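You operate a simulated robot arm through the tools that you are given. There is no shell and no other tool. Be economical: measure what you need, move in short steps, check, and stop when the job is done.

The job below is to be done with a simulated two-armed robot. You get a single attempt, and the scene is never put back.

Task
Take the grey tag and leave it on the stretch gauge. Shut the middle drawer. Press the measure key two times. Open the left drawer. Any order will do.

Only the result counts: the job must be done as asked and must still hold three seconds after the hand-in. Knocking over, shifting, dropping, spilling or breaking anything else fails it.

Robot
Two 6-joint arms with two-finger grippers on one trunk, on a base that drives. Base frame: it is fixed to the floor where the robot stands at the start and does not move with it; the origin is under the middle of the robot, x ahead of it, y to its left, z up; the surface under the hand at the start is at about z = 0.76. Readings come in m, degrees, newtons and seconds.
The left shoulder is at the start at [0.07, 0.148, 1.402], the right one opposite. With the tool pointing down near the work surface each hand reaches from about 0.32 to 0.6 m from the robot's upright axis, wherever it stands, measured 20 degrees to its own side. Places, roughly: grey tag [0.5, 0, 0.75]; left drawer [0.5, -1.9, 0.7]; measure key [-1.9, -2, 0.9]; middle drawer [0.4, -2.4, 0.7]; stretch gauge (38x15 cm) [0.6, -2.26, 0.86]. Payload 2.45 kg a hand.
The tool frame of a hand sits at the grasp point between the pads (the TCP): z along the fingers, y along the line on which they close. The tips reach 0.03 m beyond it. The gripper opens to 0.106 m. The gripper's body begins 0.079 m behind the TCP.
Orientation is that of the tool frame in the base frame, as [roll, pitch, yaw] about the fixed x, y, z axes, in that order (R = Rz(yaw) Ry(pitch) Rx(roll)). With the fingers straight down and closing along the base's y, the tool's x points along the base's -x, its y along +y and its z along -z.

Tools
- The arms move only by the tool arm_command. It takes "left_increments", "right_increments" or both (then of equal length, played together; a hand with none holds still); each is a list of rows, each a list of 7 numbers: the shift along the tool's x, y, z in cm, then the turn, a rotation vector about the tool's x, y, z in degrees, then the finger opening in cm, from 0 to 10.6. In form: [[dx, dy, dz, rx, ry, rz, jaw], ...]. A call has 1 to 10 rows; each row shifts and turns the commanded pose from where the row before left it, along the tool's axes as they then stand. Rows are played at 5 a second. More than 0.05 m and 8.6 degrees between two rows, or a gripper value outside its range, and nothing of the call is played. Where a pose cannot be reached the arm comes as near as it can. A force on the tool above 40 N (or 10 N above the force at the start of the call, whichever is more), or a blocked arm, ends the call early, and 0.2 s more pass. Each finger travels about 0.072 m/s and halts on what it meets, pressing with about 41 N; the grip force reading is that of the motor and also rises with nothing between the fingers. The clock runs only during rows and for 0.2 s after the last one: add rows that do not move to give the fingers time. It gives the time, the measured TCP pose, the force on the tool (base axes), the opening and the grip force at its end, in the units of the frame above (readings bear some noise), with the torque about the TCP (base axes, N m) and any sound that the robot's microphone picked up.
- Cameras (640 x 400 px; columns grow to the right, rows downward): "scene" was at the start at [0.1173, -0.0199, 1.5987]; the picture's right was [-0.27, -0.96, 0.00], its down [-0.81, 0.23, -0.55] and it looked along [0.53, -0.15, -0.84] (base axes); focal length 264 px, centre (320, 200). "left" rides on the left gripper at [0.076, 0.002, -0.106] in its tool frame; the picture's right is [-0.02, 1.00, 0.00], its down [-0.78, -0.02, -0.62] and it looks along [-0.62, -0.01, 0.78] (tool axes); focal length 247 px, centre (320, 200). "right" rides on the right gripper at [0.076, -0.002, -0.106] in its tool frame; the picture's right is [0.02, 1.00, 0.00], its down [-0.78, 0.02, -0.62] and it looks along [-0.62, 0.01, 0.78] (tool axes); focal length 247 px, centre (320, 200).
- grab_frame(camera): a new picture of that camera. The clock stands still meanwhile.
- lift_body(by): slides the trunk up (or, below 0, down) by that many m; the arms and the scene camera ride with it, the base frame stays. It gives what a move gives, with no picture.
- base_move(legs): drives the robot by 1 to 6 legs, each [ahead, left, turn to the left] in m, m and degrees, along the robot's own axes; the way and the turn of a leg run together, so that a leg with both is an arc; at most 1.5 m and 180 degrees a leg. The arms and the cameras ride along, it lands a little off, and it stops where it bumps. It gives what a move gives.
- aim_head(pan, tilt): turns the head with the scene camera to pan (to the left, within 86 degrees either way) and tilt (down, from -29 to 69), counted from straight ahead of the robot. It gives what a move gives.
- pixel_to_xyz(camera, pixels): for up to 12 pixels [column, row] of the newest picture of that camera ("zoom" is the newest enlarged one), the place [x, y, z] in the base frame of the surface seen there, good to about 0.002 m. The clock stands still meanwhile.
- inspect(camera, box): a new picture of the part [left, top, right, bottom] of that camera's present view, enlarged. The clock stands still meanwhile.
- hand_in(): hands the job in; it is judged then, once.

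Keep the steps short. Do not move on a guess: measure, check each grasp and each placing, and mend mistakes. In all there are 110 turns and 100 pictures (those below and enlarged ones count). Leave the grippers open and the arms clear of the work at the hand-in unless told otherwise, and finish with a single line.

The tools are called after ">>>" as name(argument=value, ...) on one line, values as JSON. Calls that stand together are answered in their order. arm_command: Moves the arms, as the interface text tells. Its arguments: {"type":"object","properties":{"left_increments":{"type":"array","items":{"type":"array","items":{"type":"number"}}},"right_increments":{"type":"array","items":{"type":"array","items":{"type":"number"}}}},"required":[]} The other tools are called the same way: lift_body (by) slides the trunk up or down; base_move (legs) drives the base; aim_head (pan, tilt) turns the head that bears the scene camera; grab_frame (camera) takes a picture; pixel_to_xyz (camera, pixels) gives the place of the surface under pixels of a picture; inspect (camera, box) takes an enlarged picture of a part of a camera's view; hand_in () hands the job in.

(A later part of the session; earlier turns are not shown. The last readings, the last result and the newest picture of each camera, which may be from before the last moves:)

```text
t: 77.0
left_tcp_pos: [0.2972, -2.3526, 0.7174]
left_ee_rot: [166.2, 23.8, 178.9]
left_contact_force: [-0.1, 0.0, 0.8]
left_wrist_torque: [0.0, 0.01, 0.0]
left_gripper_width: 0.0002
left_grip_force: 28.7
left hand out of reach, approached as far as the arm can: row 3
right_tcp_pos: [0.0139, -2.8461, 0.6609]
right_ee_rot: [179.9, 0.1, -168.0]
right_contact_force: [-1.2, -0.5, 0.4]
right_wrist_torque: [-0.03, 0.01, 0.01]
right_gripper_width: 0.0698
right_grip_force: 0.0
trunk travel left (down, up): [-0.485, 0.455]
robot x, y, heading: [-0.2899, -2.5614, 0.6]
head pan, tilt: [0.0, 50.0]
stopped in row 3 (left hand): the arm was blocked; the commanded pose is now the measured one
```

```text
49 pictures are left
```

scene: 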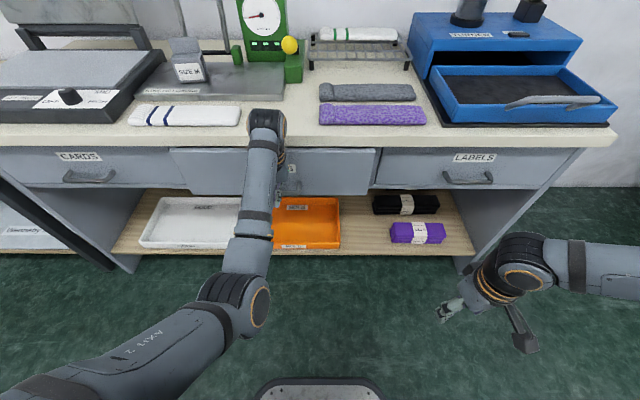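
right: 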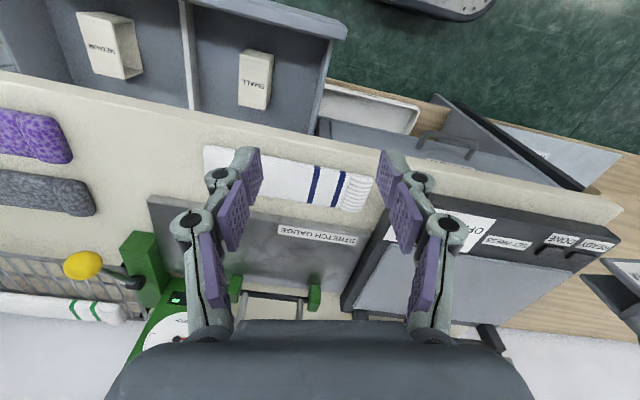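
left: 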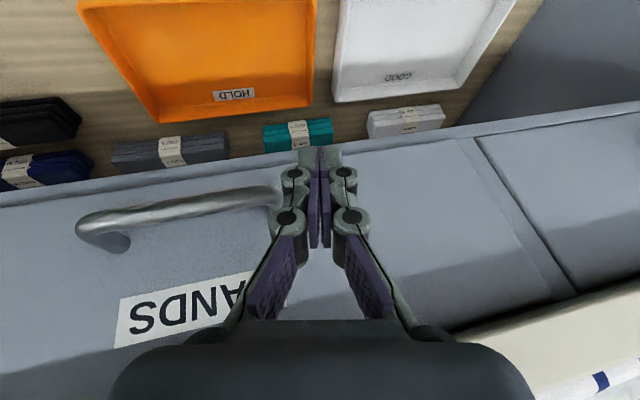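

The hand is now tilted 24° and beside the handle at y=-2.353, facing the drawer's face. I drive 0.05 m toward it, then finish in small steps.

>>> base_move(legs=[[0.05, 0, 0]])

>>> base_move(legs=[[0.012, 0, 0]])

>>> inspect(camera="scene", box=[150, 100, 450, 220])

```text
t: 78.0
left_tcp_pos: [0.3395, -2.3499, 0.7147]
left_ee_rot: [166.2, 22.7, 178.9]
left_contact_force: [0.3, 0.0, 0.4]
left_wrist_torque: [-0.01, -0.01, 0.01]
left_gripper_width: 0.0
left_grip_force: 28.7
right_tcp_pos: [0.0592, -2.8459, 0.6611]
right_ee_rot: [179.9, 0.2, -168.0]
right_contact_force: [-0.1, 0.1, -0.2]
right_wrist_torque: [0.01, 0.01, -0.01]
right_gripper_width: 0.0702
right_grip_force: 0.2
trunk travel left (down, up): [-0.485, 0.455]
robot x, y, heading: [-0.2493, -2.5572, 0.5]
head pan, tilt: [0.0, 50.0]
stopped in leg 1: the force on the tool passed its limit at 169 N (the readings are from after the stop); the commanded pose is now the measured one
```

```text
t: 78.8
left_tcp_pos: [0.3384, -2.3501, 0.7169]
left_ee_rot: [166.3, 22.3, 178.9]
left_contact_force: [-14.8, -2.7, 4.8]
left_wrist_torque: [0.11, -1.45, -0.57]
left_gripper_width: 0.0001
left_grip_force: 28.5
right_tcp_pos: [0.0621, -2.8466, 0.662]
right_ee_rot: [179.9, 0.4, -168.0]
right_contact_force: [-0.1, 0.4, 0.5]
right_wrist_torque: [0.02, 0.01, 0.04]
right_gripper_width: 0.0701
right_grip_force: 0.0
trunk travel left (down, up): [-0.485, 0.455]
robot x, y, heading: [-0.2444, -2.5572, 0.5]
head pan, tilt: [0.0, 50.0]
stopped in leg 1: the robot was blocked; the commanded pose is now the measured one
```

```text
2.13 times, centred on (300, 160) of scene
```

zoom: 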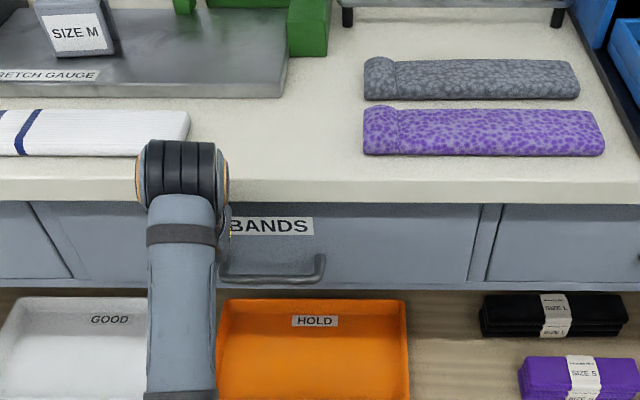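

Again the contact is high (bench edge). I measure the drawer's position now.

>>> pixel_to_xyz(camera="zoom", pixels=[[400, 240], [440, 260], [270, 240], [350, 240], [100, 250], [20, 240], [560, 250], [600, 230], [380, 185], [520, 190]])

```text
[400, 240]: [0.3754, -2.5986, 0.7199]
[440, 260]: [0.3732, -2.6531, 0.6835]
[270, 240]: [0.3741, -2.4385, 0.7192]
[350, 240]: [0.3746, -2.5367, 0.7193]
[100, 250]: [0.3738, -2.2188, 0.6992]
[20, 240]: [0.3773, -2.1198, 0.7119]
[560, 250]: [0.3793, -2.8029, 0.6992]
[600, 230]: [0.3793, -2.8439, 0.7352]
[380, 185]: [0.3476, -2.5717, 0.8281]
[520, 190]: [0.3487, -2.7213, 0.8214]
```

The drawer is 3–4 mm short of its neighbours. I back off 0.12 m and reorient in free space: fix roll, then tilt toward 45°.

>>> base_move(legs=[[-0.12, 0, 0]])

>>> arm_command(left_increments=[[0, 0, 0, 7, 0, 0, 0], [0, 0, 0, 6.7, 0, 0, 0], [0, 0, 0, 0, 0, 0, 0]])

>>> arm_command(left_increments=[[0, 0, 0, 0, -7.5, 0, 0], [0, 0, 0, 0, -7.5, 0, 0], [0, 0, 0, 0, -7.5, 0, 0], [0, 0, 0, 0, 0, 0, 0]])

```text
t: 80.0
left_tcp_pos: [0.2183, -2.3522, 0.7148]
left_ee_rot: [166.3, 22.0, 178.9]
left_contact_force: [-0.5, -0.5, 0.3]
left_wrist_torque: [0.04, -0.02, -0.01]
left_gripper_width: 0.0
left_grip_force: 28.9
right_tcp_pos: [-0.0573, -2.8473, 0.662]
right_ee_rot: [180.0, 0.3, -167.9]
right_contact_force: [-0.1, -0.1, 0.2]
right_wrist_torque: [0.0, -0.02, 0.03]
right_gripper_width: 0.0701
right_grip_force: 0.0
trunk travel left (down, up): [-0.485, 0.455]
robot x, y, heading: [-0.3645, -2.5607, 0.4]
head pan, tilt: [0.0, 50.0]
```

```text
t: 80.8
left_tcp_pos: [0.2185, -2.3527, 0.7138]
left_ee_rot: [-180.0, 22.1, 178.9]
left_contact_force: [0.2, -0.2, 0.5]
left_wrist_torque: [0.04, -0.02, 0.02]
left_gripper_width: 0.0001
left_grip_force: 28.3
right_tcp_pos: [-0.0562, -2.8473, 0.6612]
right_ee_rot: [179.9, 0.3, -167.9]
right_contact_force: [1.0, 1.0, 0.4]
right_wrist_torque: [0.04, 0.02, -0.02]
right_gripper_width: 0.07
right_grip_force: 0.1
trunk travel left (down, up): [-0.485, 0.455]
robot x, y, heading: [-0.3618, -2.5634, 0.6]
head pan, tilt: [0.0, 50.0]
```

```text
t: 81.8
left_tcp_pos: [0.2184, -2.3528, 0.7135]
left_ee_rot: [180.0, 44.6, 178.8]
left_contact_force: [0.4, -0.2, -0.6]
left_wrist_torque: [0.02, 0.0, -0.01]
left_gripper_width: 0.0002
left_grip_force: 28.7
right_tcp_pos: [-0.0572, -2.8464, 0.6606]
right_ee_rot: [179.9, 0.0, -167.9]
right_contact_force: [-0.4, -0.3, -0.1]
right_wrist_torque: [0.01, -0.02, 0.01]
right_gripper_width: 0.0697
right_grip_force: 0.1
trunk travel left (down, up): [-0.485, 0.455]
robot x, y, heading: [-0.3626, -2.5543, 0.9]
head pan, tilt: [0.0, 50.0]
```

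45° tilt achieved. I drive 0.12 m, then 0.013 m to press the drawer's face with fingertips.

>>> base_move(legs=[[0.115, 0, 0]])

>>> arm_command(left_increments=[[-0.35, 0, 0.35, 0, 0, 0, 0], [-0.35, 0, 0.35, 0, 0, 0, 0], [-0.2, 0, 0.2, 0, 0, 0, 0], [-0.2, 0, 0.2, 0, 0, 0, 0], [-0.2, 0, 0.2, 0, 0, 0, 0]])

>>> inspect(camera="scene", box=[150, 100, 450, 220])

>>> pixel_to_xyz(camera="zoom", pixels=[[400, 240], [440, 260], [270, 240], [350, 240], [100, 250], [20, 240], [560, 250], [600, 230]])

```text
t: 83.1
left_tcp_pos: [0.3346, -2.3502, 0.7135]
left_ee_rot: [180.0, 44.5, 178.9]
left_contact_force: [0.8, -0.5, -0.7]
left_wrist_torque: [-0.01, 0.02, 0.01]
left_gripper_width: 0.0
left_grip_force: 28.9
right_tcp_pos: [0.0584, -2.8465, 0.6605]
right_ee_rot: [179.9, 0.1, -167.9]
right_contact_force: [0.5, -0.2, 0.8]
right_wrist_torque: [0.02, 0.04, 0.01]
right_gripper_width: 0.07
right_grip_force: 0.0
trunk travel left (down, up): [-0.485, 0.455]
robot x, y, heading: [-0.2512, -2.5594, 0.6]
head pan, tilt: [0.0, 50.0]
```

```text
t: 84.3
left_tcp_pos: [0.352, -2.3513, 0.7132]
left_ee_rot: [180.0, 44.6, 178.8]
left_contact_force: [-1.0, 0.4, 0.5]
left_wrist_torque: [0.02, 0.0, 0.04]
left_gripper_width: 0.0
left_grip_force: 28.5
right_tcp_pos: [0.0575, -2.8462, 0.6605]
right_ee_rot: [180.0, 0.3, -167.9]
right_contact_force: [0.0, 0.4, 0.0]
right_wrist_torque: [0.0, -0.04, 0.02]
right_gripper_width: 0.0699
right_grip_force: 0.0
trunk travel left (down, up): [-0.485, 0.455]
robot x, y, heading: [-0.2474, -2.5608, 0.6]
head pan, tilt: [0.0, 50.0]
```

```text
2.13 times, centred on (300, 160) of scene
```

zoom: 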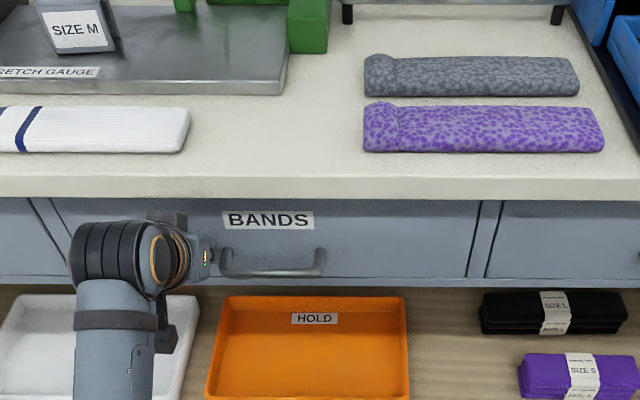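

```text
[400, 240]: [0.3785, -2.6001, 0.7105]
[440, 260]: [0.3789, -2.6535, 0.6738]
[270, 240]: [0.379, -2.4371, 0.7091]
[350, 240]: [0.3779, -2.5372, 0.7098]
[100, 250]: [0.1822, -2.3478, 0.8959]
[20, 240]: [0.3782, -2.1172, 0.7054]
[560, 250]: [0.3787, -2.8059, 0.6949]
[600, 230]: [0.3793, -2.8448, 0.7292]
```

Middle drawer is now flush (0.3785). Next the left drawer: I'll hook its bar with the same tilted closed fingers. I retract the hand by 0.11 m and raise 6 cm with the arm.

>>> arm_command(left_increments=[[2.6, 0, -2.6, 0, 0, 0, 0], [0.7, 0, -3.5, 0, 0, 0, 0], [0.7, 0, -3.5, 0, 0, 0, 0], [2, 0, 0.0, 0, 0, 0, 0], [0, 0, 0, 0, 0, 0, 0]])

```text
t: 85.5
left_tcp_pos: [0.2415, -2.3488, 0.7392]
left_ee_rot: [180.0, 44.5, 178.9]
left_contact_force: [-0.5, -0.3, 0.2]
left_wrist_torque: [0.03, 0.01, -0.02]
left_gripper_width: 0.0001
left_grip_force: 29.0
right_tcp_pos: [0.058, -2.8463, 0.6613]
right_ee_rot: [179.9, 0.1, -167.9]
right_contact_force: [0.4, -0.4, -0.3]
right_wrist_torque: [0.0, -0.02, 0.02]
right_gripper_width: 0.0701
right_grip_force: 0.1
trunk travel left (down, up): [-0.485, 0.455]
robot x, y, heading: [-0.2463, -2.5583, 0.3]
head pan, tilt: [0.0, 50.0]
```

I drive forward 3 cm and strafe left 0.443 m to line up with the left drawer's handle (y≈-1.906).

>>> base_move(legs=[[0.03, 0, 0], [0, 0.443, 0]])

>>> grab_frame(camera="left")

>>> grab_frame(camera="scene")

```text
t: 88.7
left_tcp_pos: [0.2629, -1.8863, 0.7383]
left_ee_rot: [-179.9, 44.6, 179.4]
left_contact_force: [-0.4, 0.4, -0.5]
left_wrist_torque: [0.0, -0.01, -0.01]
left_gripper_width: 0.0
left_grip_force: 28.8
right_tcp_pos: [0.0843, -2.3861, 0.662]
right_ee_rot: [-180.0, 0.1, -167.5]
right_contact_force: [-0.5, -0.6, 0.7]
right_wrist_torque: [0.0, -0.01, 0.01]
right_gripper_width: 0.0703
right_grip_force: 0.0
trunk travel left (down, up): [-0.485, 0.455]
robot x, y, heading: [-0.2242, -2.1009, 0.9]
head pan, tilt: [0.0, 50.0]
```

```text
46 pictures are left
```

left: 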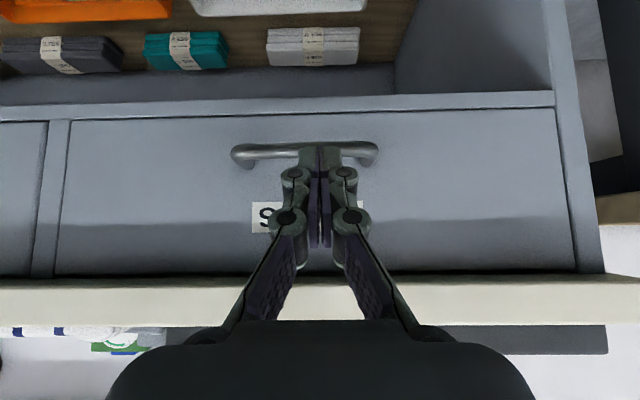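

```text
45 pictures are left
```

scene: 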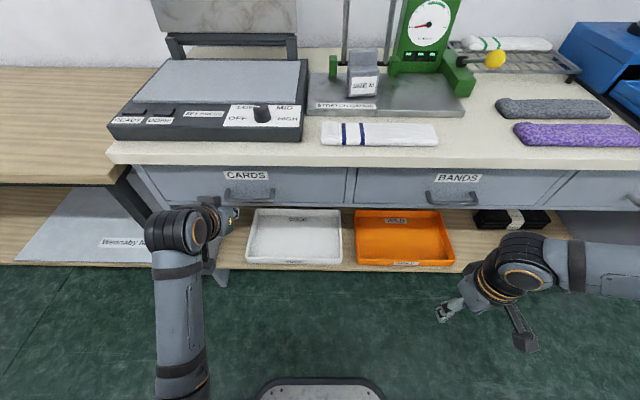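

The handle spans columns 232–378 in the left picture; fingers (col 320) near its middle. I measure the bar and its gap in detail.

>>> pixel_to_xyz(camera="left", pixels=[[270, 146], [270, 150], [270, 155], [265, 142], [355, 146], [355, 150], [270, 165], [270, 175], [240, 165], [365, 160]])

>>> inspect(camera="left", box=[220, 110, 400, 220])

```text
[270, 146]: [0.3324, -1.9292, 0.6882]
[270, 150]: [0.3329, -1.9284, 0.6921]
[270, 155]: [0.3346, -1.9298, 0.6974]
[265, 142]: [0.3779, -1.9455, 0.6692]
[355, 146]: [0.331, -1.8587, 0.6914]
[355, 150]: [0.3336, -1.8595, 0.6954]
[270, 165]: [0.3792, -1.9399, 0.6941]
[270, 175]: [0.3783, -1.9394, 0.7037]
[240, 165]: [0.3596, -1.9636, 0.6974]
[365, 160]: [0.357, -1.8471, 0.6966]
```

```text
3.56 times, centred on (310, 165) of left
```

zoom: 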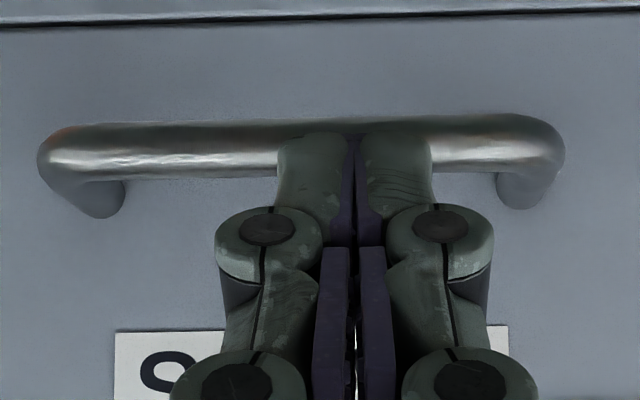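

Bar centre ≈(0.338, 0.691), gap behind it ≈33 mm. I go to (0.280, z 0.782), then slide 9 cm along the fingers so the tips end behind the bar at TCP (0.344, 0.718).

>>> arm_command(left_increments=[[-2.15, -0.8, -0.95, 0, 0, 0, 0], [-2.15, -0.8, -0.95, 0, 0, 0, 0], [0, 0, 0, 0, 0, 0, 0]])

```text
t: 89.5
left_tcp_pos: [0.276, -1.8902, 0.7752]
left_ee_rot: [175.6, 43.5, 176.5]
left_contact_force: [-0.1, -0.4, -0.7]
left_wrist_torque: [-0.02, 0.01, 0.0]
left_gripper_width: 0.0002
left_grip_force: 28.8
right_tcp_pos: [0.0841, -2.3858, 0.6603]
right_ee_rot: [179.9, 0.2, -167.4]
right_contact_force: [-0.6, 0.8, -0.3]
right_wrist_torque: [0.02, 0.03, 0.0]
right_gripper_width: 0.0702
right_grip_force: 0.2
trunk travel left (down, up): [-0.485, 0.455]
robot x, y, heading: [-0.226, -2.0986, 1.2]
head pan, tilt: [0.0, 50.0]
```

Slightly low; I raise the trunk 12 mm, restore the roll and slide in.

>>> lift_body(by=0.012)

>>> arm_command(left_increments=[[0, 0, 2.4, 2.2, 0, 0, 0], [0, 0, 2.4, 2.2, 0, 0, 0], [0, 0, 2.0, 0, -1, 0, 0], [0, 0, 0, 0, 0, 0, 0]])

>>> grab_frame(camera="left")

```text
t: 90.1
left_tcp_pos: [0.2777, -1.8904, 0.7892]
left_ee_rot: [175.8, 43.8, 176.6]
left_contact_force: [1.5, -0.4, -0.1]
left_wrist_torque: [0.03, 0.02, -0.02]
left_gripper_width: 0.0
left_grip_force: 28.7
right_tcp_pos: [0.0832, -2.3875, 0.6734]
right_ee_rot: [179.8, 0.1, -167.3]
right_contact_force: [-0.1, -0.4, -0.2]
right_wrist_torque: [-0.03, 0.0, -0.02]
right_gripper_width: 0.07
right_grip_force: 0.1
trunk travel left (down, up): [-0.497, 0.443]
robot x, y, heading: [-0.2248, -2.1005, 1.1]
head pan, tilt: [0.0, 50.0]
```

```text
t: 91.1
left_tcp_pos: [0.329, -1.9072, 0.7451]
left_ee_rot: [-175.6, 45.5, 179.5]
left_contact_force: [-0.7, 0.0, 1.1]
left_wrist_torque: [0.0, 0.01, -0.01]
left_gripper_width: 0.0
left_grip_force: 28.3
right_tcp_pos: [0.0841, -2.3859, 0.6716]
right_ee_rot: [179.7, 0.2, -167.4]
right_contact_force: [-0.1, -0.7, 1.3]
right_wrist_torque: [0.01, 0.0, 0.02]
right_gripper_width: 0.07
right_grip_force: 0.0
trunk travel left (down, up): [-0.497, 0.443]
robot x, y, heading: [-0.2292, -2.1003, 1.1]
head pan, tilt: [0.0, 50.0]
```

```text
43 pictures are left
```

left: 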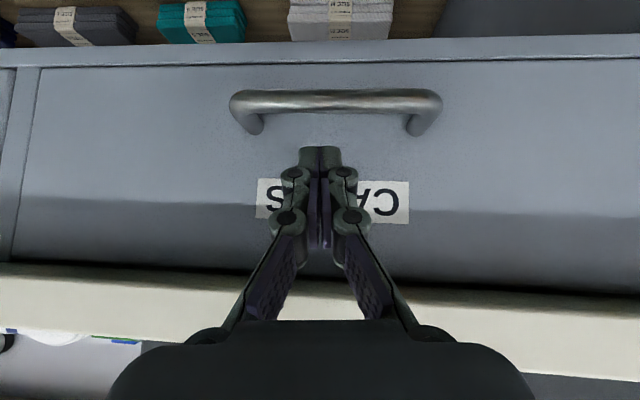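

Tips are above the gap now. I move to TCP (0.344, 0.718) in two small rows and fix the roll.

>>> arm_command(left_increments=[[0.43, 0, 1.4, -2.2, 0, 0, 0], [0.42, 0, 1.5, -2.2, 0, 0, 0], [0, 0, 0, 0, 0, 0, 0]])

>>> grab_frame(camera="left")

```text
t: 91.9
left_tcp_pos: [0.3427, -1.9086, 0.7195]
left_ee_rot: [179.9, 45.6, 179.3]
left_contact_force: [0.0, 1.4, -0.5]
left_wrist_torque: [-0.01, -0.02, 0.01]
left_gripper_width: 0.0
left_grip_force: 28.4
right_tcp_pos: [0.0829, -2.3865, 0.6734]
right_ee_rot: [179.9, 0.2, -167.3]
right_contact_force: [0.6, 0.3, 0.9]
right_wrist_torque: [0.01, 0.02, -0.02]
right_gripper_width: 0.0701
right_grip_force: 0.1
trunk travel left (down, up): [-0.497, 0.443]
robot x, y, heading: [-0.2231, -2.1029, 1.2]
head pan, tilt: [0.0, 50.0]
```

```text
42 pictures are left
```

left: 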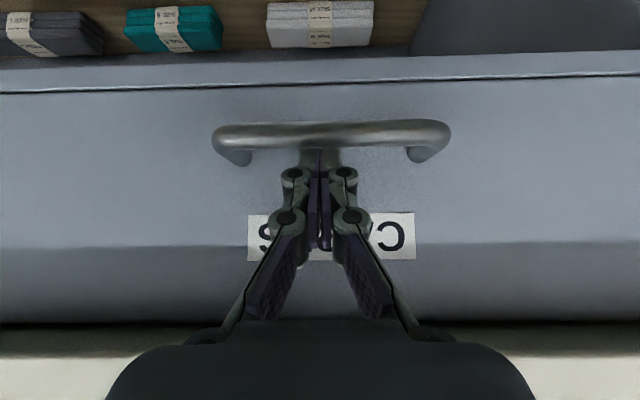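

The bar now hides the fingertips: they are behind it. I go 4 mm lower and pull 6 cm toward me with the arm.

>>> arm_command(left_increments=[[0.3, 0, 0.3, 0, 0, 0, 0], [1.06, 0, -1.06, 0, 0, 0, 0], [1.06, 0, -1.06, 0, 0, 0, 0], [1.06, 0, -1.06, 0, 0, 0, 0], [1.06, 0, -1.06, 0, 0, 0, 0], [0, 0, 0, 0, 0, 0, 0]])

>>> grab_frame(camera="left")

>>> pixel_to_xyz(camera="left", pixels=[[270, 200], [400, 200], [250, 130], [400, 130]])

```text
t: 93.3
left_tcp_pos: [0.2854, -1.9029, 0.7197]
left_ee_rot: [178.4, 46.1, 178.1]
left_contact_force: [1.0, 0.5, 4.6]
left_wrist_torque: [-0.04, -0.07, 0.04]
left_gripper_width: 0.0
left_grip_force: 28.6
right_tcp_pos: [0.0838, -2.3863, 0.6735]
right_ee_rot: [180.0, 0.2, -167.4]
right_contact_force: [0.0, 0.3, -1.0]
right_wrist_torque: [0.0, 0.04, 0.0]
right_gripper_width: 0.0699
right_grip_force: 0.0
trunk travel left (down, up): [-0.497, 0.443]
robot x, y, heading: [-0.23, -2.1001, 1.3]
head pan, tilt: [0.0, 50.0]
```

```text
41 pictures are left
```

left: 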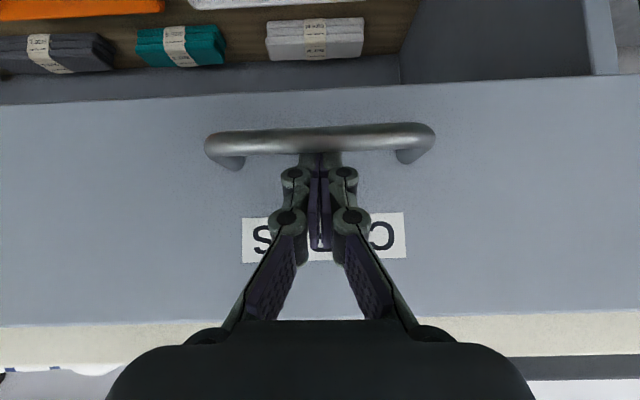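

```text
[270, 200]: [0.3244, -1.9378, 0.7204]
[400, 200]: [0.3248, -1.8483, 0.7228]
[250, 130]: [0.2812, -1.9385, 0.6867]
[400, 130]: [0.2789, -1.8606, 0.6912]
```

The drawer comes along (front at x≈0.324). I pull another 7 cm with the arm.

>>> arm_command(left_increments=[[1.2, 0, -1.2, 0, 0, 0, 0], [1.2, 0, -1.2, 0, 0, 0, 0], [1.2, 0, -1.2, 0, 0, 0, 0], [1.2, 0, -1.2, 0, 0, 0, 0], [0, 0, 0, 0, 0, 0, 0]])

>>> grab_frame(camera="left")

>>> pixel_to_xyz(camera="left", pixels=[[270, 200], [400, 200], [250, 130], [400, 130]])

```text
t: 94.2
left_tcp_pos: [0.2289, -1.8802, 0.7187]
left_ee_rot: [167.2, 45.5, 167.3]
left_contact_force: [0.4, -0.9, 0.0]
left_wrist_torque: [-0.02, 0.0, 0.01]
left_gripper_width: 0.0
left_grip_force: 27.8
right_tcp_pos: [0.0833, -2.3861, 0.6736]
right_ee_rot: [179.9, 0.2, -167.5]
right_contact_force: [-0.2, -0.3, -0.1]
right_wrist_torque: [0.03, 0.02, 0.02]
right_gripper_width: 0.0699
right_grip_force: 0.1
trunk travel left (down, up): [-0.497, 0.443]
robot x, y, heading: [-0.223, -2.104, 1.0]
head pan, tilt: [0.0, 50.0]
stopped in row 4 (left hand): the arm was blocked; the commanded pose is now the measured one
```

```text
40 pictures are left
```

left: 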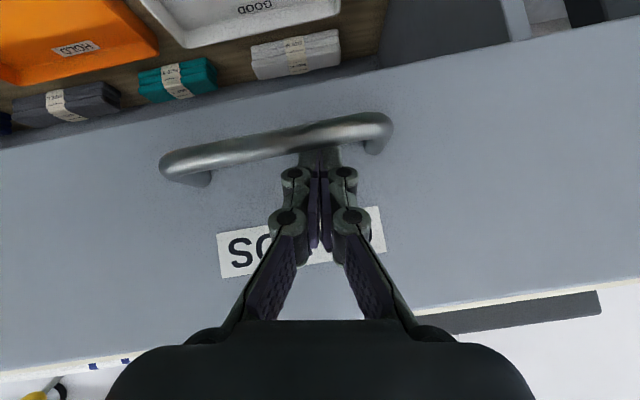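

```text
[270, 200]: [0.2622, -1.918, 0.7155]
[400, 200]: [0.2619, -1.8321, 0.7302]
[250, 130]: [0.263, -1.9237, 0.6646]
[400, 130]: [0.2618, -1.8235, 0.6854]
```

Opened 11.6 cm; the arm is at its limit, so the rest comes by backing the base a little. I check rear-left clearance first.

>>> aim_head(pan=86, tilt=55)

>>> grab_frame(camera="scene")

>>> pixel_to_xyz(camera="scene", pixels=[[60, 200], [100, 300], [140, 350], [200, 200], [180, 150], [60, 380], [220, 120]])

```text
t: 95.8
left_tcp_pos: [0.2288, -1.8803, 0.7191]
left_ee_rot: [167.3, 45.6, 167.2]
left_contact_force: [0.1, -0.2, 0.4]
left_wrist_torque: [-0.03, 0.0, 0.0]
left_gripper_width: 0.0001
left_grip_force: 28.0
right_tcp_pos: [0.0839, -2.3869, 0.6721]
right_ee_rot: [179.9, 0.1, -167.4]
right_contact_force: [0.4, 0.4, -0.9]
right_wrist_torque: [-0.03, -0.01, -0.02]
right_gripper_width: 0.0699
right_grip_force: 0.1
trunk travel left (down, up): [-0.497, 0.443]
robot x, y, heading: [-0.2286, -2.1026, 0.7]
head pan, tilt: [85.9, 55.0]
```

```text
39 pictures are left
```

scene: 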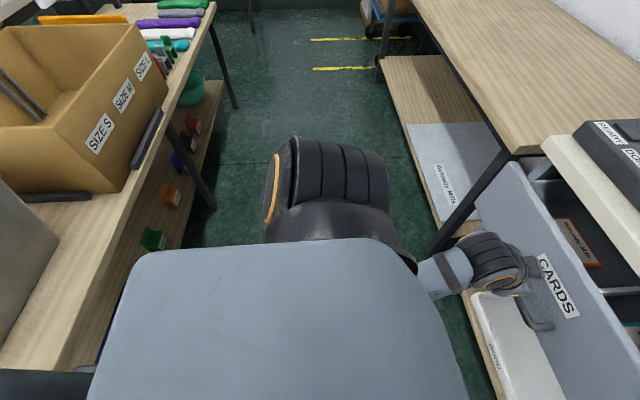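

```text
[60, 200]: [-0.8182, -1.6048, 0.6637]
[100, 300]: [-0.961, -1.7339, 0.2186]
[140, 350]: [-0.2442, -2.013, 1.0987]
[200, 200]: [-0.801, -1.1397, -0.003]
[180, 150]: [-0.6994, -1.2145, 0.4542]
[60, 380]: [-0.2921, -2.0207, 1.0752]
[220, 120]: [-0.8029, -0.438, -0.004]
```

Table edge is at about x=-0.68; there is room. I back up 6 cm, pulling the drawer.

>>> base_move(legs=[[-0.06, 0, 0]])

>>> grab_frame(camera="left")

>>> pixel_to_xyz(camera="left", pixels=[[270, 200], [400, 200], [250, 130], [400, 130]])

```text
t: 96.8
left_tcp_pos: [0.1671, -1.882, 0.7189]
left_ee_rot: [167.2, 45.5, 167.3]
left_contact_force: [-0.5, -0.7, -0.3]
left_wrist_torque: [-0.02, -0.03, -0.02]
left_gripper_width: 0.0002
left_grip_force: 28.4
right_tcp_pos: [0.0236, -2.3881, 0.6736]
right_ee_rot: [179.9, 0.2, -167.3]
right_contact_force: [-0.1, -0.3, -0.2]
right_wrist_torque: [0.0, -0.03, 0.02]
right_gripper_width: 0.0698
right_grip_force: 0.2
trunk travel left (down, up): [-0.497, 0.443]
robot x, y, heading: [-0.2845, -2.1032, 1.0]
head pan, tilt: [85.9, 55.0]
```

```text
38 pictures are left
```

left: 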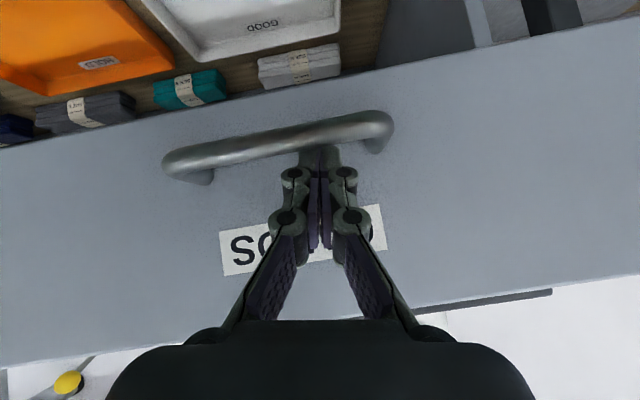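

```text
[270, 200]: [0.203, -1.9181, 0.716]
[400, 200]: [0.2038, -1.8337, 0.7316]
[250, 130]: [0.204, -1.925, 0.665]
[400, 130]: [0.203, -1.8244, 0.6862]
```

The left drawer's front is now at x=0.203 (17.5 cm open). I unhook by raising the trunk 0.12 m.

>>> lift_body(by=0.12)

>>> aim_head(pan=20, tilt=50)

>>> grab_frame(camera="scene")

```text
t: 98.3
left_tcp_pos: [0.1701, -1.8812, 0.8385]
left_ee_rot: [167.3, 45.4, 167.3]
left_contact_force: [0.9, -0.5, 0.3]
left_wrist_torque: [0.01, -0.02, -0.01]
left_gripper_width: 0.0
left_grip_force: 28.4
right_tcp_pos: [0.025, -2.3883, 0.794]
right_ee_rot: [180.0, 0.2, -167.4]
right_contact_force: [0.8, 0.0, -0.5]
right_wrist_torque: [0.0, 0.01, 0.0]
right_gripper_width: 0.0699
right_grip_force: 0.0
trunk travel left (down, up): [-0.617, 0.323]
robot x, y, heading: [-0.2855, -2.1015, 1.2]
head pan, tilt: [85.9, 55.0]
```

```text
t: 99.6
left_tcp_pos: [0.1694, -1.8818, 0.8386]
left_ee_rot: [167.3, 45.5, 167.2]
left_contact_force: [-0.8, -0.6, -0.5]
left_wrist_torque: [0.01, -0.02, 0.01]
left_gripper_width: 0.0
left_grip_force: 29.2
right_tcp_pos: [0.0237, -2.387, 0.7925]
right_ee_rot: [179.9, 0.2, -167.3]
right_contact_force: [-0.3, -0.6, -0.3]
right_wrist_torque: [-0.01, -0.01, -0.02]
right_gripper_width: 0.0698
right_grip_force: 0.1
trunk travel left (down, up): [-0.617, 0.323]
robot x, y, heading: [-0.284, -2.1016, 1.2]
head pan, tilt: [20.0, 50.0]
```

```text
37 pictures are left
```

scene: 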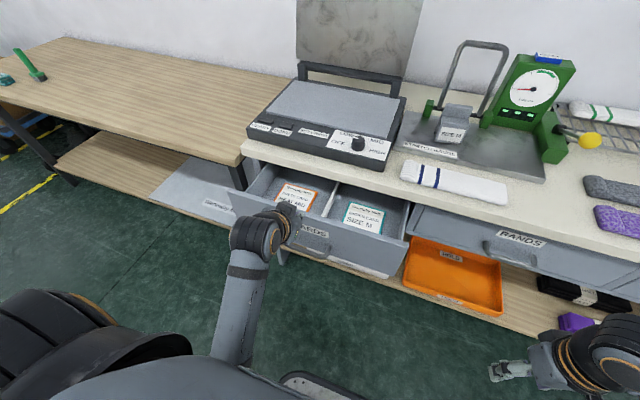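

Left drawer is open, tag still standing, middle shut. Now the measure key at about (-1.9, -2.0, 0.9). I raise the trunk, strafe right away from things, and turn around.

>>> lift_body(by=0.28)

>>> base_move(legs=[[-0.05, 0, 0], [0, -0.5, 0], [0, 0, -90]])

>>> aim_head(pan=-70, tilt=30)

>>> grab_frame(camera="scene")

```text
t: 102.5
left_tcp_pos: [0.1697, -1.8827, 1.1194]
left_ee_rot: [167.1, 45.5, 167.1]
left_contact_force: [-0.2, 0.0, -1.1]
left_wrist_torque: [-0.03, -0.01, 0.01]
left_gripper_width: 0.0001
left_grip_force: 28.8
right_tcp_pos: [0.0248, -2.387, 1.0735]
right_ee_rot: [179.9, 0.2, -167.4]
right_contact_force: [1.0, 0.5, -0.1]
right_wrist_torque: [-0.01, 0.0, -0.01]
right_gripper_width: 0.0702
right_grip_force: 0.1
trunk travel left (down, up): [-0.897, 0.043]
robot x, y, heading: [-0.2869, -2.1022, 1.0]
head pan, tilt: [20.0, 50.0]
```

```text
t: 109.8
left_tcp_pos: [-0.1182, -3.0589, 1.1195]
left_ee_rot: [167.2, 45.6, 75.5]
left_contact_force: [0.3, -0.1, 0.4]
left_wrist_torque: [0.0, 0.0, -0.01]
left_gripper_width: 0.0
left_grip_force: 28.9
right_tcp_pos: [-0.6185, -2.8965, 1.0731]
right_ee_rot: [179.8, 0.2, 100.8]
right_contact_force: [-0.9, 1.0, 0.3]
right_wrist_torque: [-0.01, 0.0, 0.02]
right_gripper_width: 0.07
right_grip_force: 0.0
trunk travel left (down, up): [-0.897, 0.043]
robot x, y, heading: [-0.3216, -2.599, -90.3]
head pan, tilt: [20.0, 50.0]
```

```text
t: 111.4
left_tcp_pos: [-0.1188, -3.0581, 1.12]
left_ee_rot: [167.3, 45.6, 75.4]
left_contact_force: [-0.9, -0.1, 0.7]
left_wrist_torque: [0.02, 0.01, -0.01]
left_gripper_width: 0.0
left_grip_force: 28.6
right_tcp_pos: [-0.6196, -2.8966, 1.0736]
right_ee_rot: [179.9, 0.2, 100.7]
right_contact_force: [0.0, 0.2, -0.5]
right_wrist_torque: [0.01, 0.0, 0.0]
right_gripper_width: 0.0698
right_grip_force: 0.2
trunk travel left (down, up): [-0.897, 0.043]
robot x, y, heading: [-0.3224, -2.5942, -90.5]
head pan, tilt: [-70.0, 30.0]
```

```text
36 pictures are left
```

scene: 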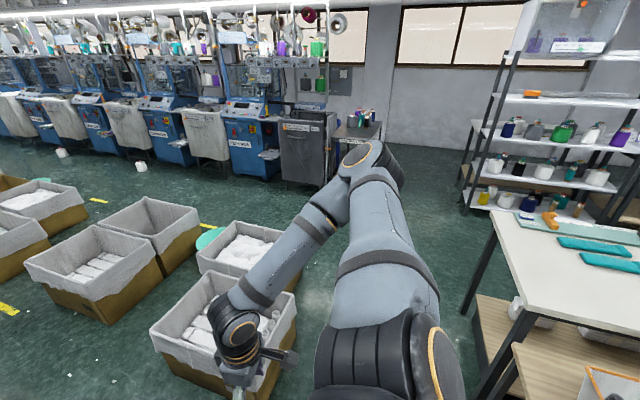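

I turn another -60° to face that side and look.

>>> base_move(legs=[[0, 0, -60]])

>>> aim_head(pan=-45, tilt=30)

>>> grab_frame(camera="scene")

```text
t: 114.5
left_tcp_pos: [-0.6193, -3.0066, 1.1179]
left_ee_rot: [167.2, 45.5, 15.5]
left_contact_force: [-0.7, -0.4, -0.6]
left_wrist_torque: [0.03, 0.02, -0.02]
left_gripper_width: 0.0002
left_grip_force: 29.1
right_tcp_pos: [-0.7314, -2.4928, 1.0727]
right_ee_rot: [179.9, 0.1, 40.9]
right_contact_force: [0.2, -0.6, 0.6]
right_wrist_torque: [0.01, 0.01, -0.01]
right_gripper_width: 0.0703
right_grip_force: 0.0
trunk travel left (down, up): [-0.897, 0.043]
robot x, y, heading: [-0.3255, -2.5962, -150.9]
head pan, tilt: [-70.0, 30.0]
```

```text
t: 115.4
left_tcp_pos: [-0.6194, -3.0064, 1.1189]
left_ee_rot: [167.2, 45.4, 15.4]
left_contact_force: [-0.6, 0.6, -0.3]
left_wrist_torque: [0.01, -0.03, 0.0]
left_gripper_width: 0.0
left_grip_force: 28.4
right_tcp_pos: [-0.731, -2.4919, 1.0716]
right_ee_rot: [179.9, 0.2, 40.9]
right_contact_force: [1.3, -0.7, 0.3]
right_wrist_torque: [0.02, -0.02, -0.03]
right_gripper_width: 0.07
right_grip_force: 0.0
trunk travel left (down, up): [-0.897, 0.043]
robot x, y, heading: [-0.3221, -2.5964, -150.4]
head pan, tilt: [-45.0, 30.0]
```

```text
35 pictures are left
```

scene: 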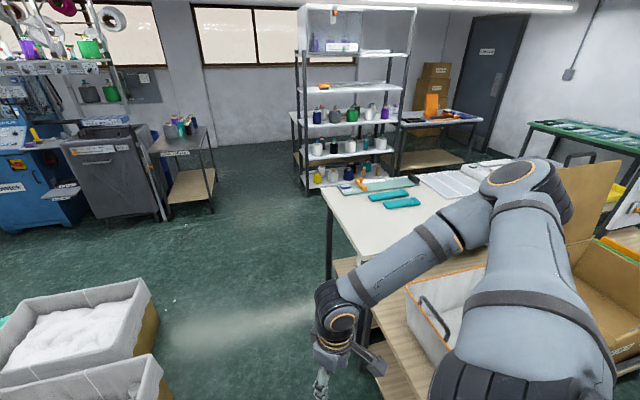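

There's a white table with a greenish strip and an orange part at (350,185), maybe the length gauge with the measure key. I zoom and measure.

>>> inspect(camera="scene", box=[310, 140, 560, 290])

>>> pixel_to_xyz(camera="scene", pixels=[[345, 190], [362, 180], [385, 185], [400, 203], [330, 200], [355, 262], [450, 185], [410, 280], [140, 300], [150, 370], [520, 165], [380, 215]])

```text
2.56 times, centred on (435, 215) of scene
```

zoom: 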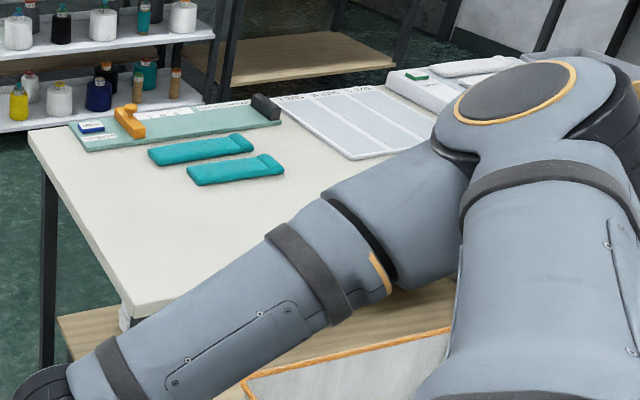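

```text
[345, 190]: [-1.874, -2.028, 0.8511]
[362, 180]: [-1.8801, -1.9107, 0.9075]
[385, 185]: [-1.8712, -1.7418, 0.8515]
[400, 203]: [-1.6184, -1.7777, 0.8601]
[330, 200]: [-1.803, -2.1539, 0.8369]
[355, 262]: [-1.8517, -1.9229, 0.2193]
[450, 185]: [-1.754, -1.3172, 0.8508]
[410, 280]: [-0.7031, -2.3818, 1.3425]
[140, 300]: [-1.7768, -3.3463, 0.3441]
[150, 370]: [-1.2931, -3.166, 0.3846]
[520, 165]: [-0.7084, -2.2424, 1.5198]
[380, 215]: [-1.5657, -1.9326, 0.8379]
```

The blue/white key is near (-1.87, -2.03) on the board, about 0.12 m inside the table edge (y≈-2.155). I'll come from the -y side: turn to face +y, then strafe toward -x.

>>> base_move(legs=[[0, 0, -120]])

>>> aim_head(pan=60, tilt=35)

>>> grab_frame(camera="scene")

```text
t: 120.8
left_tcp_pos: [-0.5342, -2.1391, 1.1199]
left_ee_rot: [167.3, 45.5, -104.1]
left_contact_force: [-0.2, 0.2, 0.6]
left_wrist_torque: [-0.03, -0.01, 0.0]
left_gripper_width: 0.0
left_grip_force: 28.5
right_tcp_pos: [-0.0333, -2.2963, 1.073]
right_ee_rot: [179.9, 0.2, -78.6]
right_contact_force: [-0.1, 0.3, 0.6]
right_wrist_torque: [0.01, 0.01, -0.02]
right_gripper_width: 0.0701
right_grip_force: 0.2
trunk travel left (down, up): [-0.897, 0.043]
robot x, y, heading: [-0.3241, -2.5973, 89.6]
head pan, tilt: [-45.0, 30.0]
```

```text
t: 122.6
left_tcp_pos: [-0.5344, -2.1394, 1.1188]
left_ee_rot: [167.3, 45.5, -104.1]
left_contact_force: [-0.1, -0.5, 0.5]
left_wrist_torque: [0.04, 0.01, 0.0]
left_gripper_width: 0.0001
left_grip_force: 28.7
right_tcp_pos: [-0.0321, -2.2965, 1.074]
right_ee_rot: [179.9, 0.2, -78.7]
right_contact_force: [-0.8, 0.6, 0.2]
right_wrist_torque: [-0.02, -0.03, 0.01]
right_gripper_width: 0.0702
right_grip_force: 0.1
trunk travel left (down, up): [-0.897, 0.043]
robot x, y, heading: [-0.3266, -2.5985, 89.9]
head pan, tilt: [60.0, 35.0]
```

```text
33 pictures are left
```

scene: 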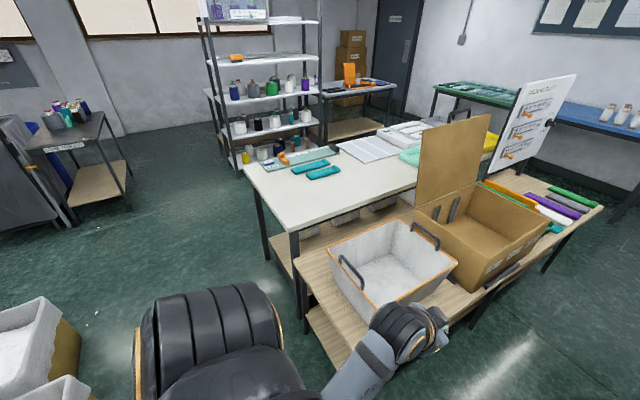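

I measure the table ends and boxes along the strafing path.

>>> pixel_to_xyz(camera="scene", pixels=[[300, 278], [345, 360], [328, 252], [395, 300], [292, 225], [246, 168], [50, 310], [90, 390], [285, 158], [300, 153], [245, 75], [470, 160]])

```text
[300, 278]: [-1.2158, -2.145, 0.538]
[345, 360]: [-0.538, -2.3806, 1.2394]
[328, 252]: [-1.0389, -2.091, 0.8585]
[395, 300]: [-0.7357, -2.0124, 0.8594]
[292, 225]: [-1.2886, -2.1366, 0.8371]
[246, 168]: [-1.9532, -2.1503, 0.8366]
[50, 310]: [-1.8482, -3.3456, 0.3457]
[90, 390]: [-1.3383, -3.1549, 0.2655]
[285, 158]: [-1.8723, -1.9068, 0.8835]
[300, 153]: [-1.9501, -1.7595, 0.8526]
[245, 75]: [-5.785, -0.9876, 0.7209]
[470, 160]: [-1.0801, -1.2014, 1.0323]
```

The path along y≈-2.58 is clear (tables end at y≈-2.15, floor boxes start at y≈-3.15). I strafe left 1.38 m.

>>> base_move(legs=[[0.02, 0, 0], [0, 1.38, 0]])

>>> aim_head(pan=5, tilt=50)

>>> grab_frame(camera="scene")

```text
t: 129.8
left_tcp_pos: [-1.9077, -2.1064, 1.1194]
left_ee_rot: [167.2, 45.6, -104.6]
left_contact_force: [0.0, -0.1, -0.5]
left_wrist_torque: [0.0, 0.04, -0.02]
left_gripper_width: 0.0
left_grip_force: 28.6
right_tcp_pos: [-1.4066, -2.2681, 1.0735]
right_ee_rot: [179.9, 0.3, -79.2]
right_contact_force: [-0.6, 0.6, 1.0]
right_wrist_torque: [0.01, 0.0, -0.02]
right_gripper_width: 0.0702
right_grip_force: 0.1
trunk travel left (down, up): [-0.897, 0.043]
robot x, y, heading: [-1.6998, -2.569, 89.3]
head pan, tilt: [60.0, 35.0]
```

```text
t: 131.1
left_tcp_pos: [-1.9077, -2.1082, 1.1186]
left_ee_rot: [167.3, 45.5, -104.6]
left_contact_force: [0.0, 0.0, -0.4]
left_wrist_torque: [0.01, 0.02, 0.0]
left_gripper_width: 0.0
left_grip_force: 28.7
right_tcp_pos: [-1.4067, -2.2679, 1.0713]
right_ee_rot: [179.9, 0.2, -79.2]
right_contact_force: [-0.2, -0.2, 0.0]
right_wrist_torque: [0.02, -0.04, 0.0]
right_gripper_width: 0.0699
right_grip_force: 0.1
trunk travel left (down, up): [-0.897, 0.043]
robot x, y, heading: [-1.6995, -2.5646, 89.4]
head pan, tilt: [5.0, 50.0]
```

```text
32 pictures are left
```

scene: 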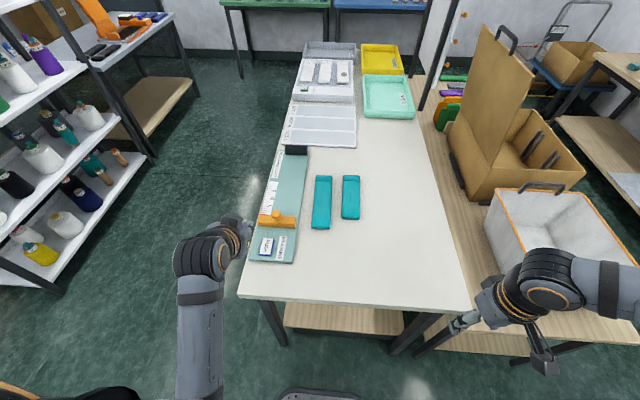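

I zoom on the near end of the board with the key.

>>> inspect(camera="scene", box=[230, 190, 330, 270])

>>> pixel_to_xyz(camera="scene", pixels=[[265, 245], [261, 245], [270, 245], [265, 239], [265, 251], [283, 248], [278, 220], [255, 258], [240, 290]])

```text
5.00 times, centred on (280, 230) of scene
```

zoom: 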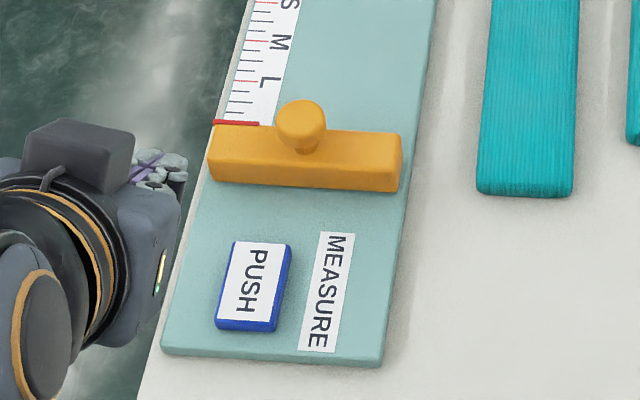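

```text
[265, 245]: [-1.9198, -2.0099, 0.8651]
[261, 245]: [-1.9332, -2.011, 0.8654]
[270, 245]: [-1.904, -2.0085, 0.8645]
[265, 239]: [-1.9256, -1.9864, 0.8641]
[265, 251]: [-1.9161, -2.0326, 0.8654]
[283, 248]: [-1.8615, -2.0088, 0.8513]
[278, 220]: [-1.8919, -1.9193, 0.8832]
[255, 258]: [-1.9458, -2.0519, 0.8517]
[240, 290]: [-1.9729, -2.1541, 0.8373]
```

The MEASURE "PUSH" key: centre (-1.9195, -2.010), top z 0.865. I bring the left hand back to fingers-down in free space.

>>> arm_command(left_increments=[[0, 0, 0, 6.4, 0, 0, 0], [0, 0, 0, 6.3, 0, 0, 0], [0, 0, 0, 0, 7.5, 0, 0], [0, 0, 0, 0, 7.5, 0, 0], [0, 0, 0, 0, 7.5, 0, 0], [0, 0, 0, 0, 7.5, 0, 0], [0, 0, 0, 0, 7.5, 0, 0], [0, 0, 0, 0, 7.5, 0, 0], [0, 0, 0, 0, 0, 0, 0]])

```text
t: 133.1
left_tcp_pos: [-1.9162, -2.0848, 1.0409]
left_ee_rot: [179.8, 0.6, -104.6]
left_contact_force: [0.0, -0.8, 0.6]
left_wrist_torque: [0.0, -0.03, 0.02]
left_gripper_width: 0.0
left_grip_force: 28.3
left hand out of reach, approached as far as the arm can: row 6, 7, 8
right_tcp_pos: [-1.4064, -2.2682, 1.0737]
right_ee_rot: [179.9, 0.2, -79.1]
right_contact_force: [0.6, -0.6, 0.3]
right_wrist_torque: [0.04, -0.03, 0.03]
right_gripper_width: 0.07
right_grip_force: 0.0
trunk travel left (down, up): [-0.897, 0.043]
robot x, y, heading: [-1.7048, -2.5667, 89.1]
head pan, tilt: [5.0, 50.0]
```

Vertical now. I drive forward 7.5 cm to bring the fingertip over the key.

>>> base_move(legs=[[0.075, 0.003, 0]])

>>> lift_body(by=-0.11)

>>> grab_frame(camera="left")

>>> inspect(camera="scene", box=[180, 180, 340, 300])

```text
t: 134.1
left_tcp_pos: [-1.9178, -2.0153, 1.0444]
left_ee_rot: [179.8, 0.9, -104.5]
left_contact_force: [-0.8, 0.4, -0.4]
left_wrist_torque: [0.05, -0.03, -0.05]
left_gripper_width: 0.0
left_grip_force: 28.9
right_tcp_pos: [-1.4093, -2.1995, 1.0745]
right_ee_rot: [180.0, 0.4, -79.2]
right_contact_force: [-0.4, -1.2, 1.0]
right_wrist_torque: [0.06, 0.0, 0.03]
right_gripper_width: 0.07
right_grip_force: 0.1
trunk travel left (down, up): [-0.897, 0.043]
robot x, y, heading: [-1.704, -2.4926, 89.2]
head pan, tilt: [5.0, 50.0]
```

```text
t: 135.5
left_tcp_pos: [-1.9197, -2.0101, 0.9297]
left_ee_rot: [179.9, 0.6, -104.5]
left_contact_force: [-0.7, 0.6, 0.3]
left_wrist_torque: [0.0, 0.0, -0.01]
left_gripper_width: 0.0
left_grip_force: 29.1
right_tcp_pos: [-1.4102, -2.1931, 0.9635]
right_ee_rot: [179.9, 0.0, -79.2]
right_contact_force: [-0.2, 0.4, 0.2]
right_wrist_torque: [-0.03, 0.04, 0.0]
right_gripper_width: 0.0696
right_grip_force: 0.1
trunk travel left (down, up): [-0.787, 0.153]
robot x, y, heading: [-1.7056, -2.492, 89.2]
head pan, tilt: [5.0, 50.0]
```

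```text
30 pictures are left
```

left: 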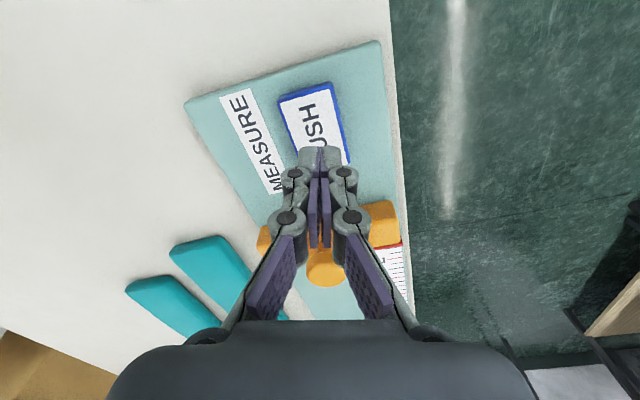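

```text
3.33 times, centred on (260, 240) of scene
```

zoom: 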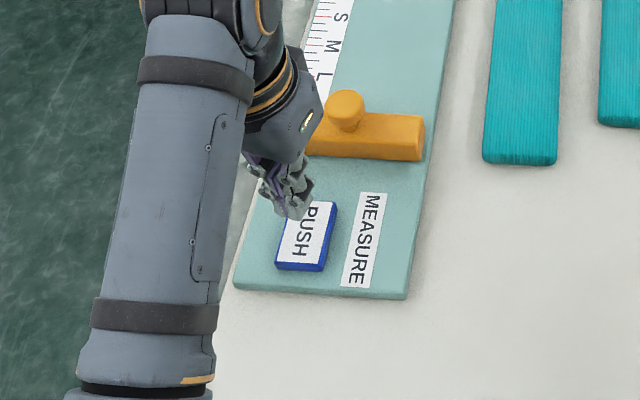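

The tip is centred over the key, 3.5 cm above. I descend 3 cm, then press in 2.5 mm steps.

>>> arm_command(left_increments=[[0, 0, 1.5, 0, 0, 0, 0], [0, 0, 1.5, 0, 0, 0, 0], [0, 0, 0, 0, 0, 0, 0]])

>>> arm_command(left_increments=[[0, 0, 0.3, 0, 0, 0, 0], [0, 0, 0.3, 0, 0, 0, 0], [0, 0, 0.3, 0, 0, 0, 0], [0, 0, 0, 0, 0, 0, 0]])

```text
t: 136.3
left_tcp_pos: [-1.9188, -2.0099, 0.9006]
left_ee_rot: [179.9, 0.6, -104.4]
left_contact_force: [-0.3, 0.4, 0.4]
left_wrist_torque: [0.01, 0.01, 0.0]
left_gripper_width: 0.0
left_grip_force: 29.1
right_tcp_pos: [-1.4087, -2.1949, 0.963]
right_ee_rot: [179.9, 0.1, -79.2]
right_contact_force: [-0.3, 0.5, 0.1]
right_wrist_torque: [-0.02, -0.03, 0.01]
right_gripper_width: 0.0699
right_grip_force: 0.1
trunk travel left (down, up): [-0.787, 0.153]
robot x, y, heading: [-1.7034, -2.4938, 88.9]
head pan, tilt: [5.0, 50.0]
```

```text
t: 137.3
left_tcp_pos: [-1.9188, -2.0101, 0.8918]
left_ee_rot: [179.9, 0.6, -104.5]
left_contact_force: [-1.3, 0.4, 2.3]
left_wrist_torque: [0.0, 0.0, -0.02]
left_gripper_width: 0.006
left_grip_force: 28.4
right_tcp_pos: [-1.4096, -2.1948, 0.9631]
right_ee_rot: [179.8, 0.1, -79.3]
right_contact_force: [-0.7, 0.4, 0.1]
right_wrist_torque: [-0.02, -0.02, 0.0]
right_gripper_width: 0.0699
right_grip_force: 0.0
trunk travel left (down, up): [-0.787, 0.153]
robot x, y, heading: [-1.7041, -2.4922, 89.2]
head pan, tilt: [5.0, 50.0]
heard: click
```

Click heard: first press. I release by rising 1.5 cm.

>>> arm_command(left_increments=[[0, 0, -0.8, 0, 0, 0, 0], [0, 0, -0.9, 0, 0, 0, 0], [0, 0, 0, 0, 0, 0, 0], [0, 0, 0, 0, 0, 0, 0]])

>>> inspect(camera="left", box=[180, 30, 440, 290])

```text
t: 138.3
left_tcp_pos: [-1.9185, -2.0106, 0.9088]
left_ee_rot: [179.9, 0.6, -104.6]
left_contact_force: [0.7, 0.2, 0.7]
left_wrist_torque: [-0.01, -0.03, 0.01]
left_gripper_width: 0.0
left_grip_force: 28.3
right_tcp_pos: [-1.4104, -2.1948, 0.9636]
right_ee_rot: [179.9, 0.1, -79.2]
right_contact_force: [0.9, -0.8, -0.7]
right_wrist_torque: [0.03, 0.03, 0.01]
right_gripper_width: 0.0697
right_grip_force: 0.1
trunk travel left (down, up): [-0.787, 0.153]
robot x, y, heading: [-1.7038, -2.4909, 89.2]
head pan, tilt: [5.0, 50.0]
```

```text
1.54 times, centred on (310, 160) of left
```

zoom: 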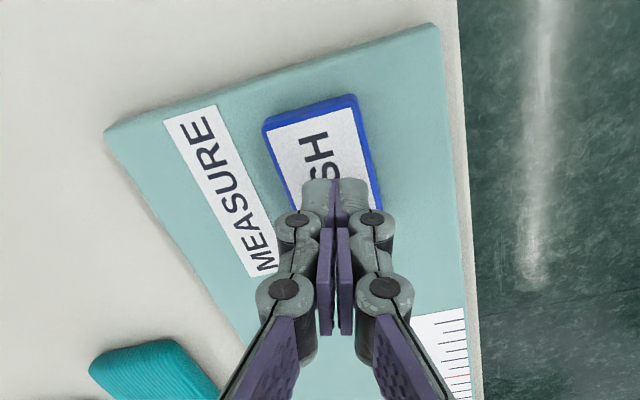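

Key is up again. I press a second time the same way.

>>> arm_command(left_increments=[[0, 0, 0.8, 0, 0, 0, 0], [0, 0, 0.3, 0, 0, 0, 0], [0, 0, 0.3, 0, 0, 0, 0], [0, 0, 0.3, 0, 0, 0, 0], [0, 0, 0, 0, 0, 0, 0]])

```text
t: 139.5
left_tcp_pos: [-1.9185, -2.0115, 0.8917]
left_ee_rot: [179.9, 0.5, -104.5]
left_contact_force: [-1.1, 1.3, 1.9]
left_wrist_torque: [0.05, 0.03, -0.04]
left_gripper_width: 0.0058
left_grip_force: 28.5
right_tcp_pos: [-1.4102, -2.1941, 0.9631]
right_ee_rot: [179.9, 0.1, -79.1]
right_contact_force: [0.7, 0.4, -0.4]
right_wrist_torque: [-0.01, 0.0, -0.04]
right_gripper_width: 0.07
right_grip_force: 0.0
trunk travel left (down, up): [-0.787, 0.153]
robot x, y, heading: [-1.7067, -2.4917, 89.3]
head pan, tilt: [5.0, 50.0]
heard: click
```

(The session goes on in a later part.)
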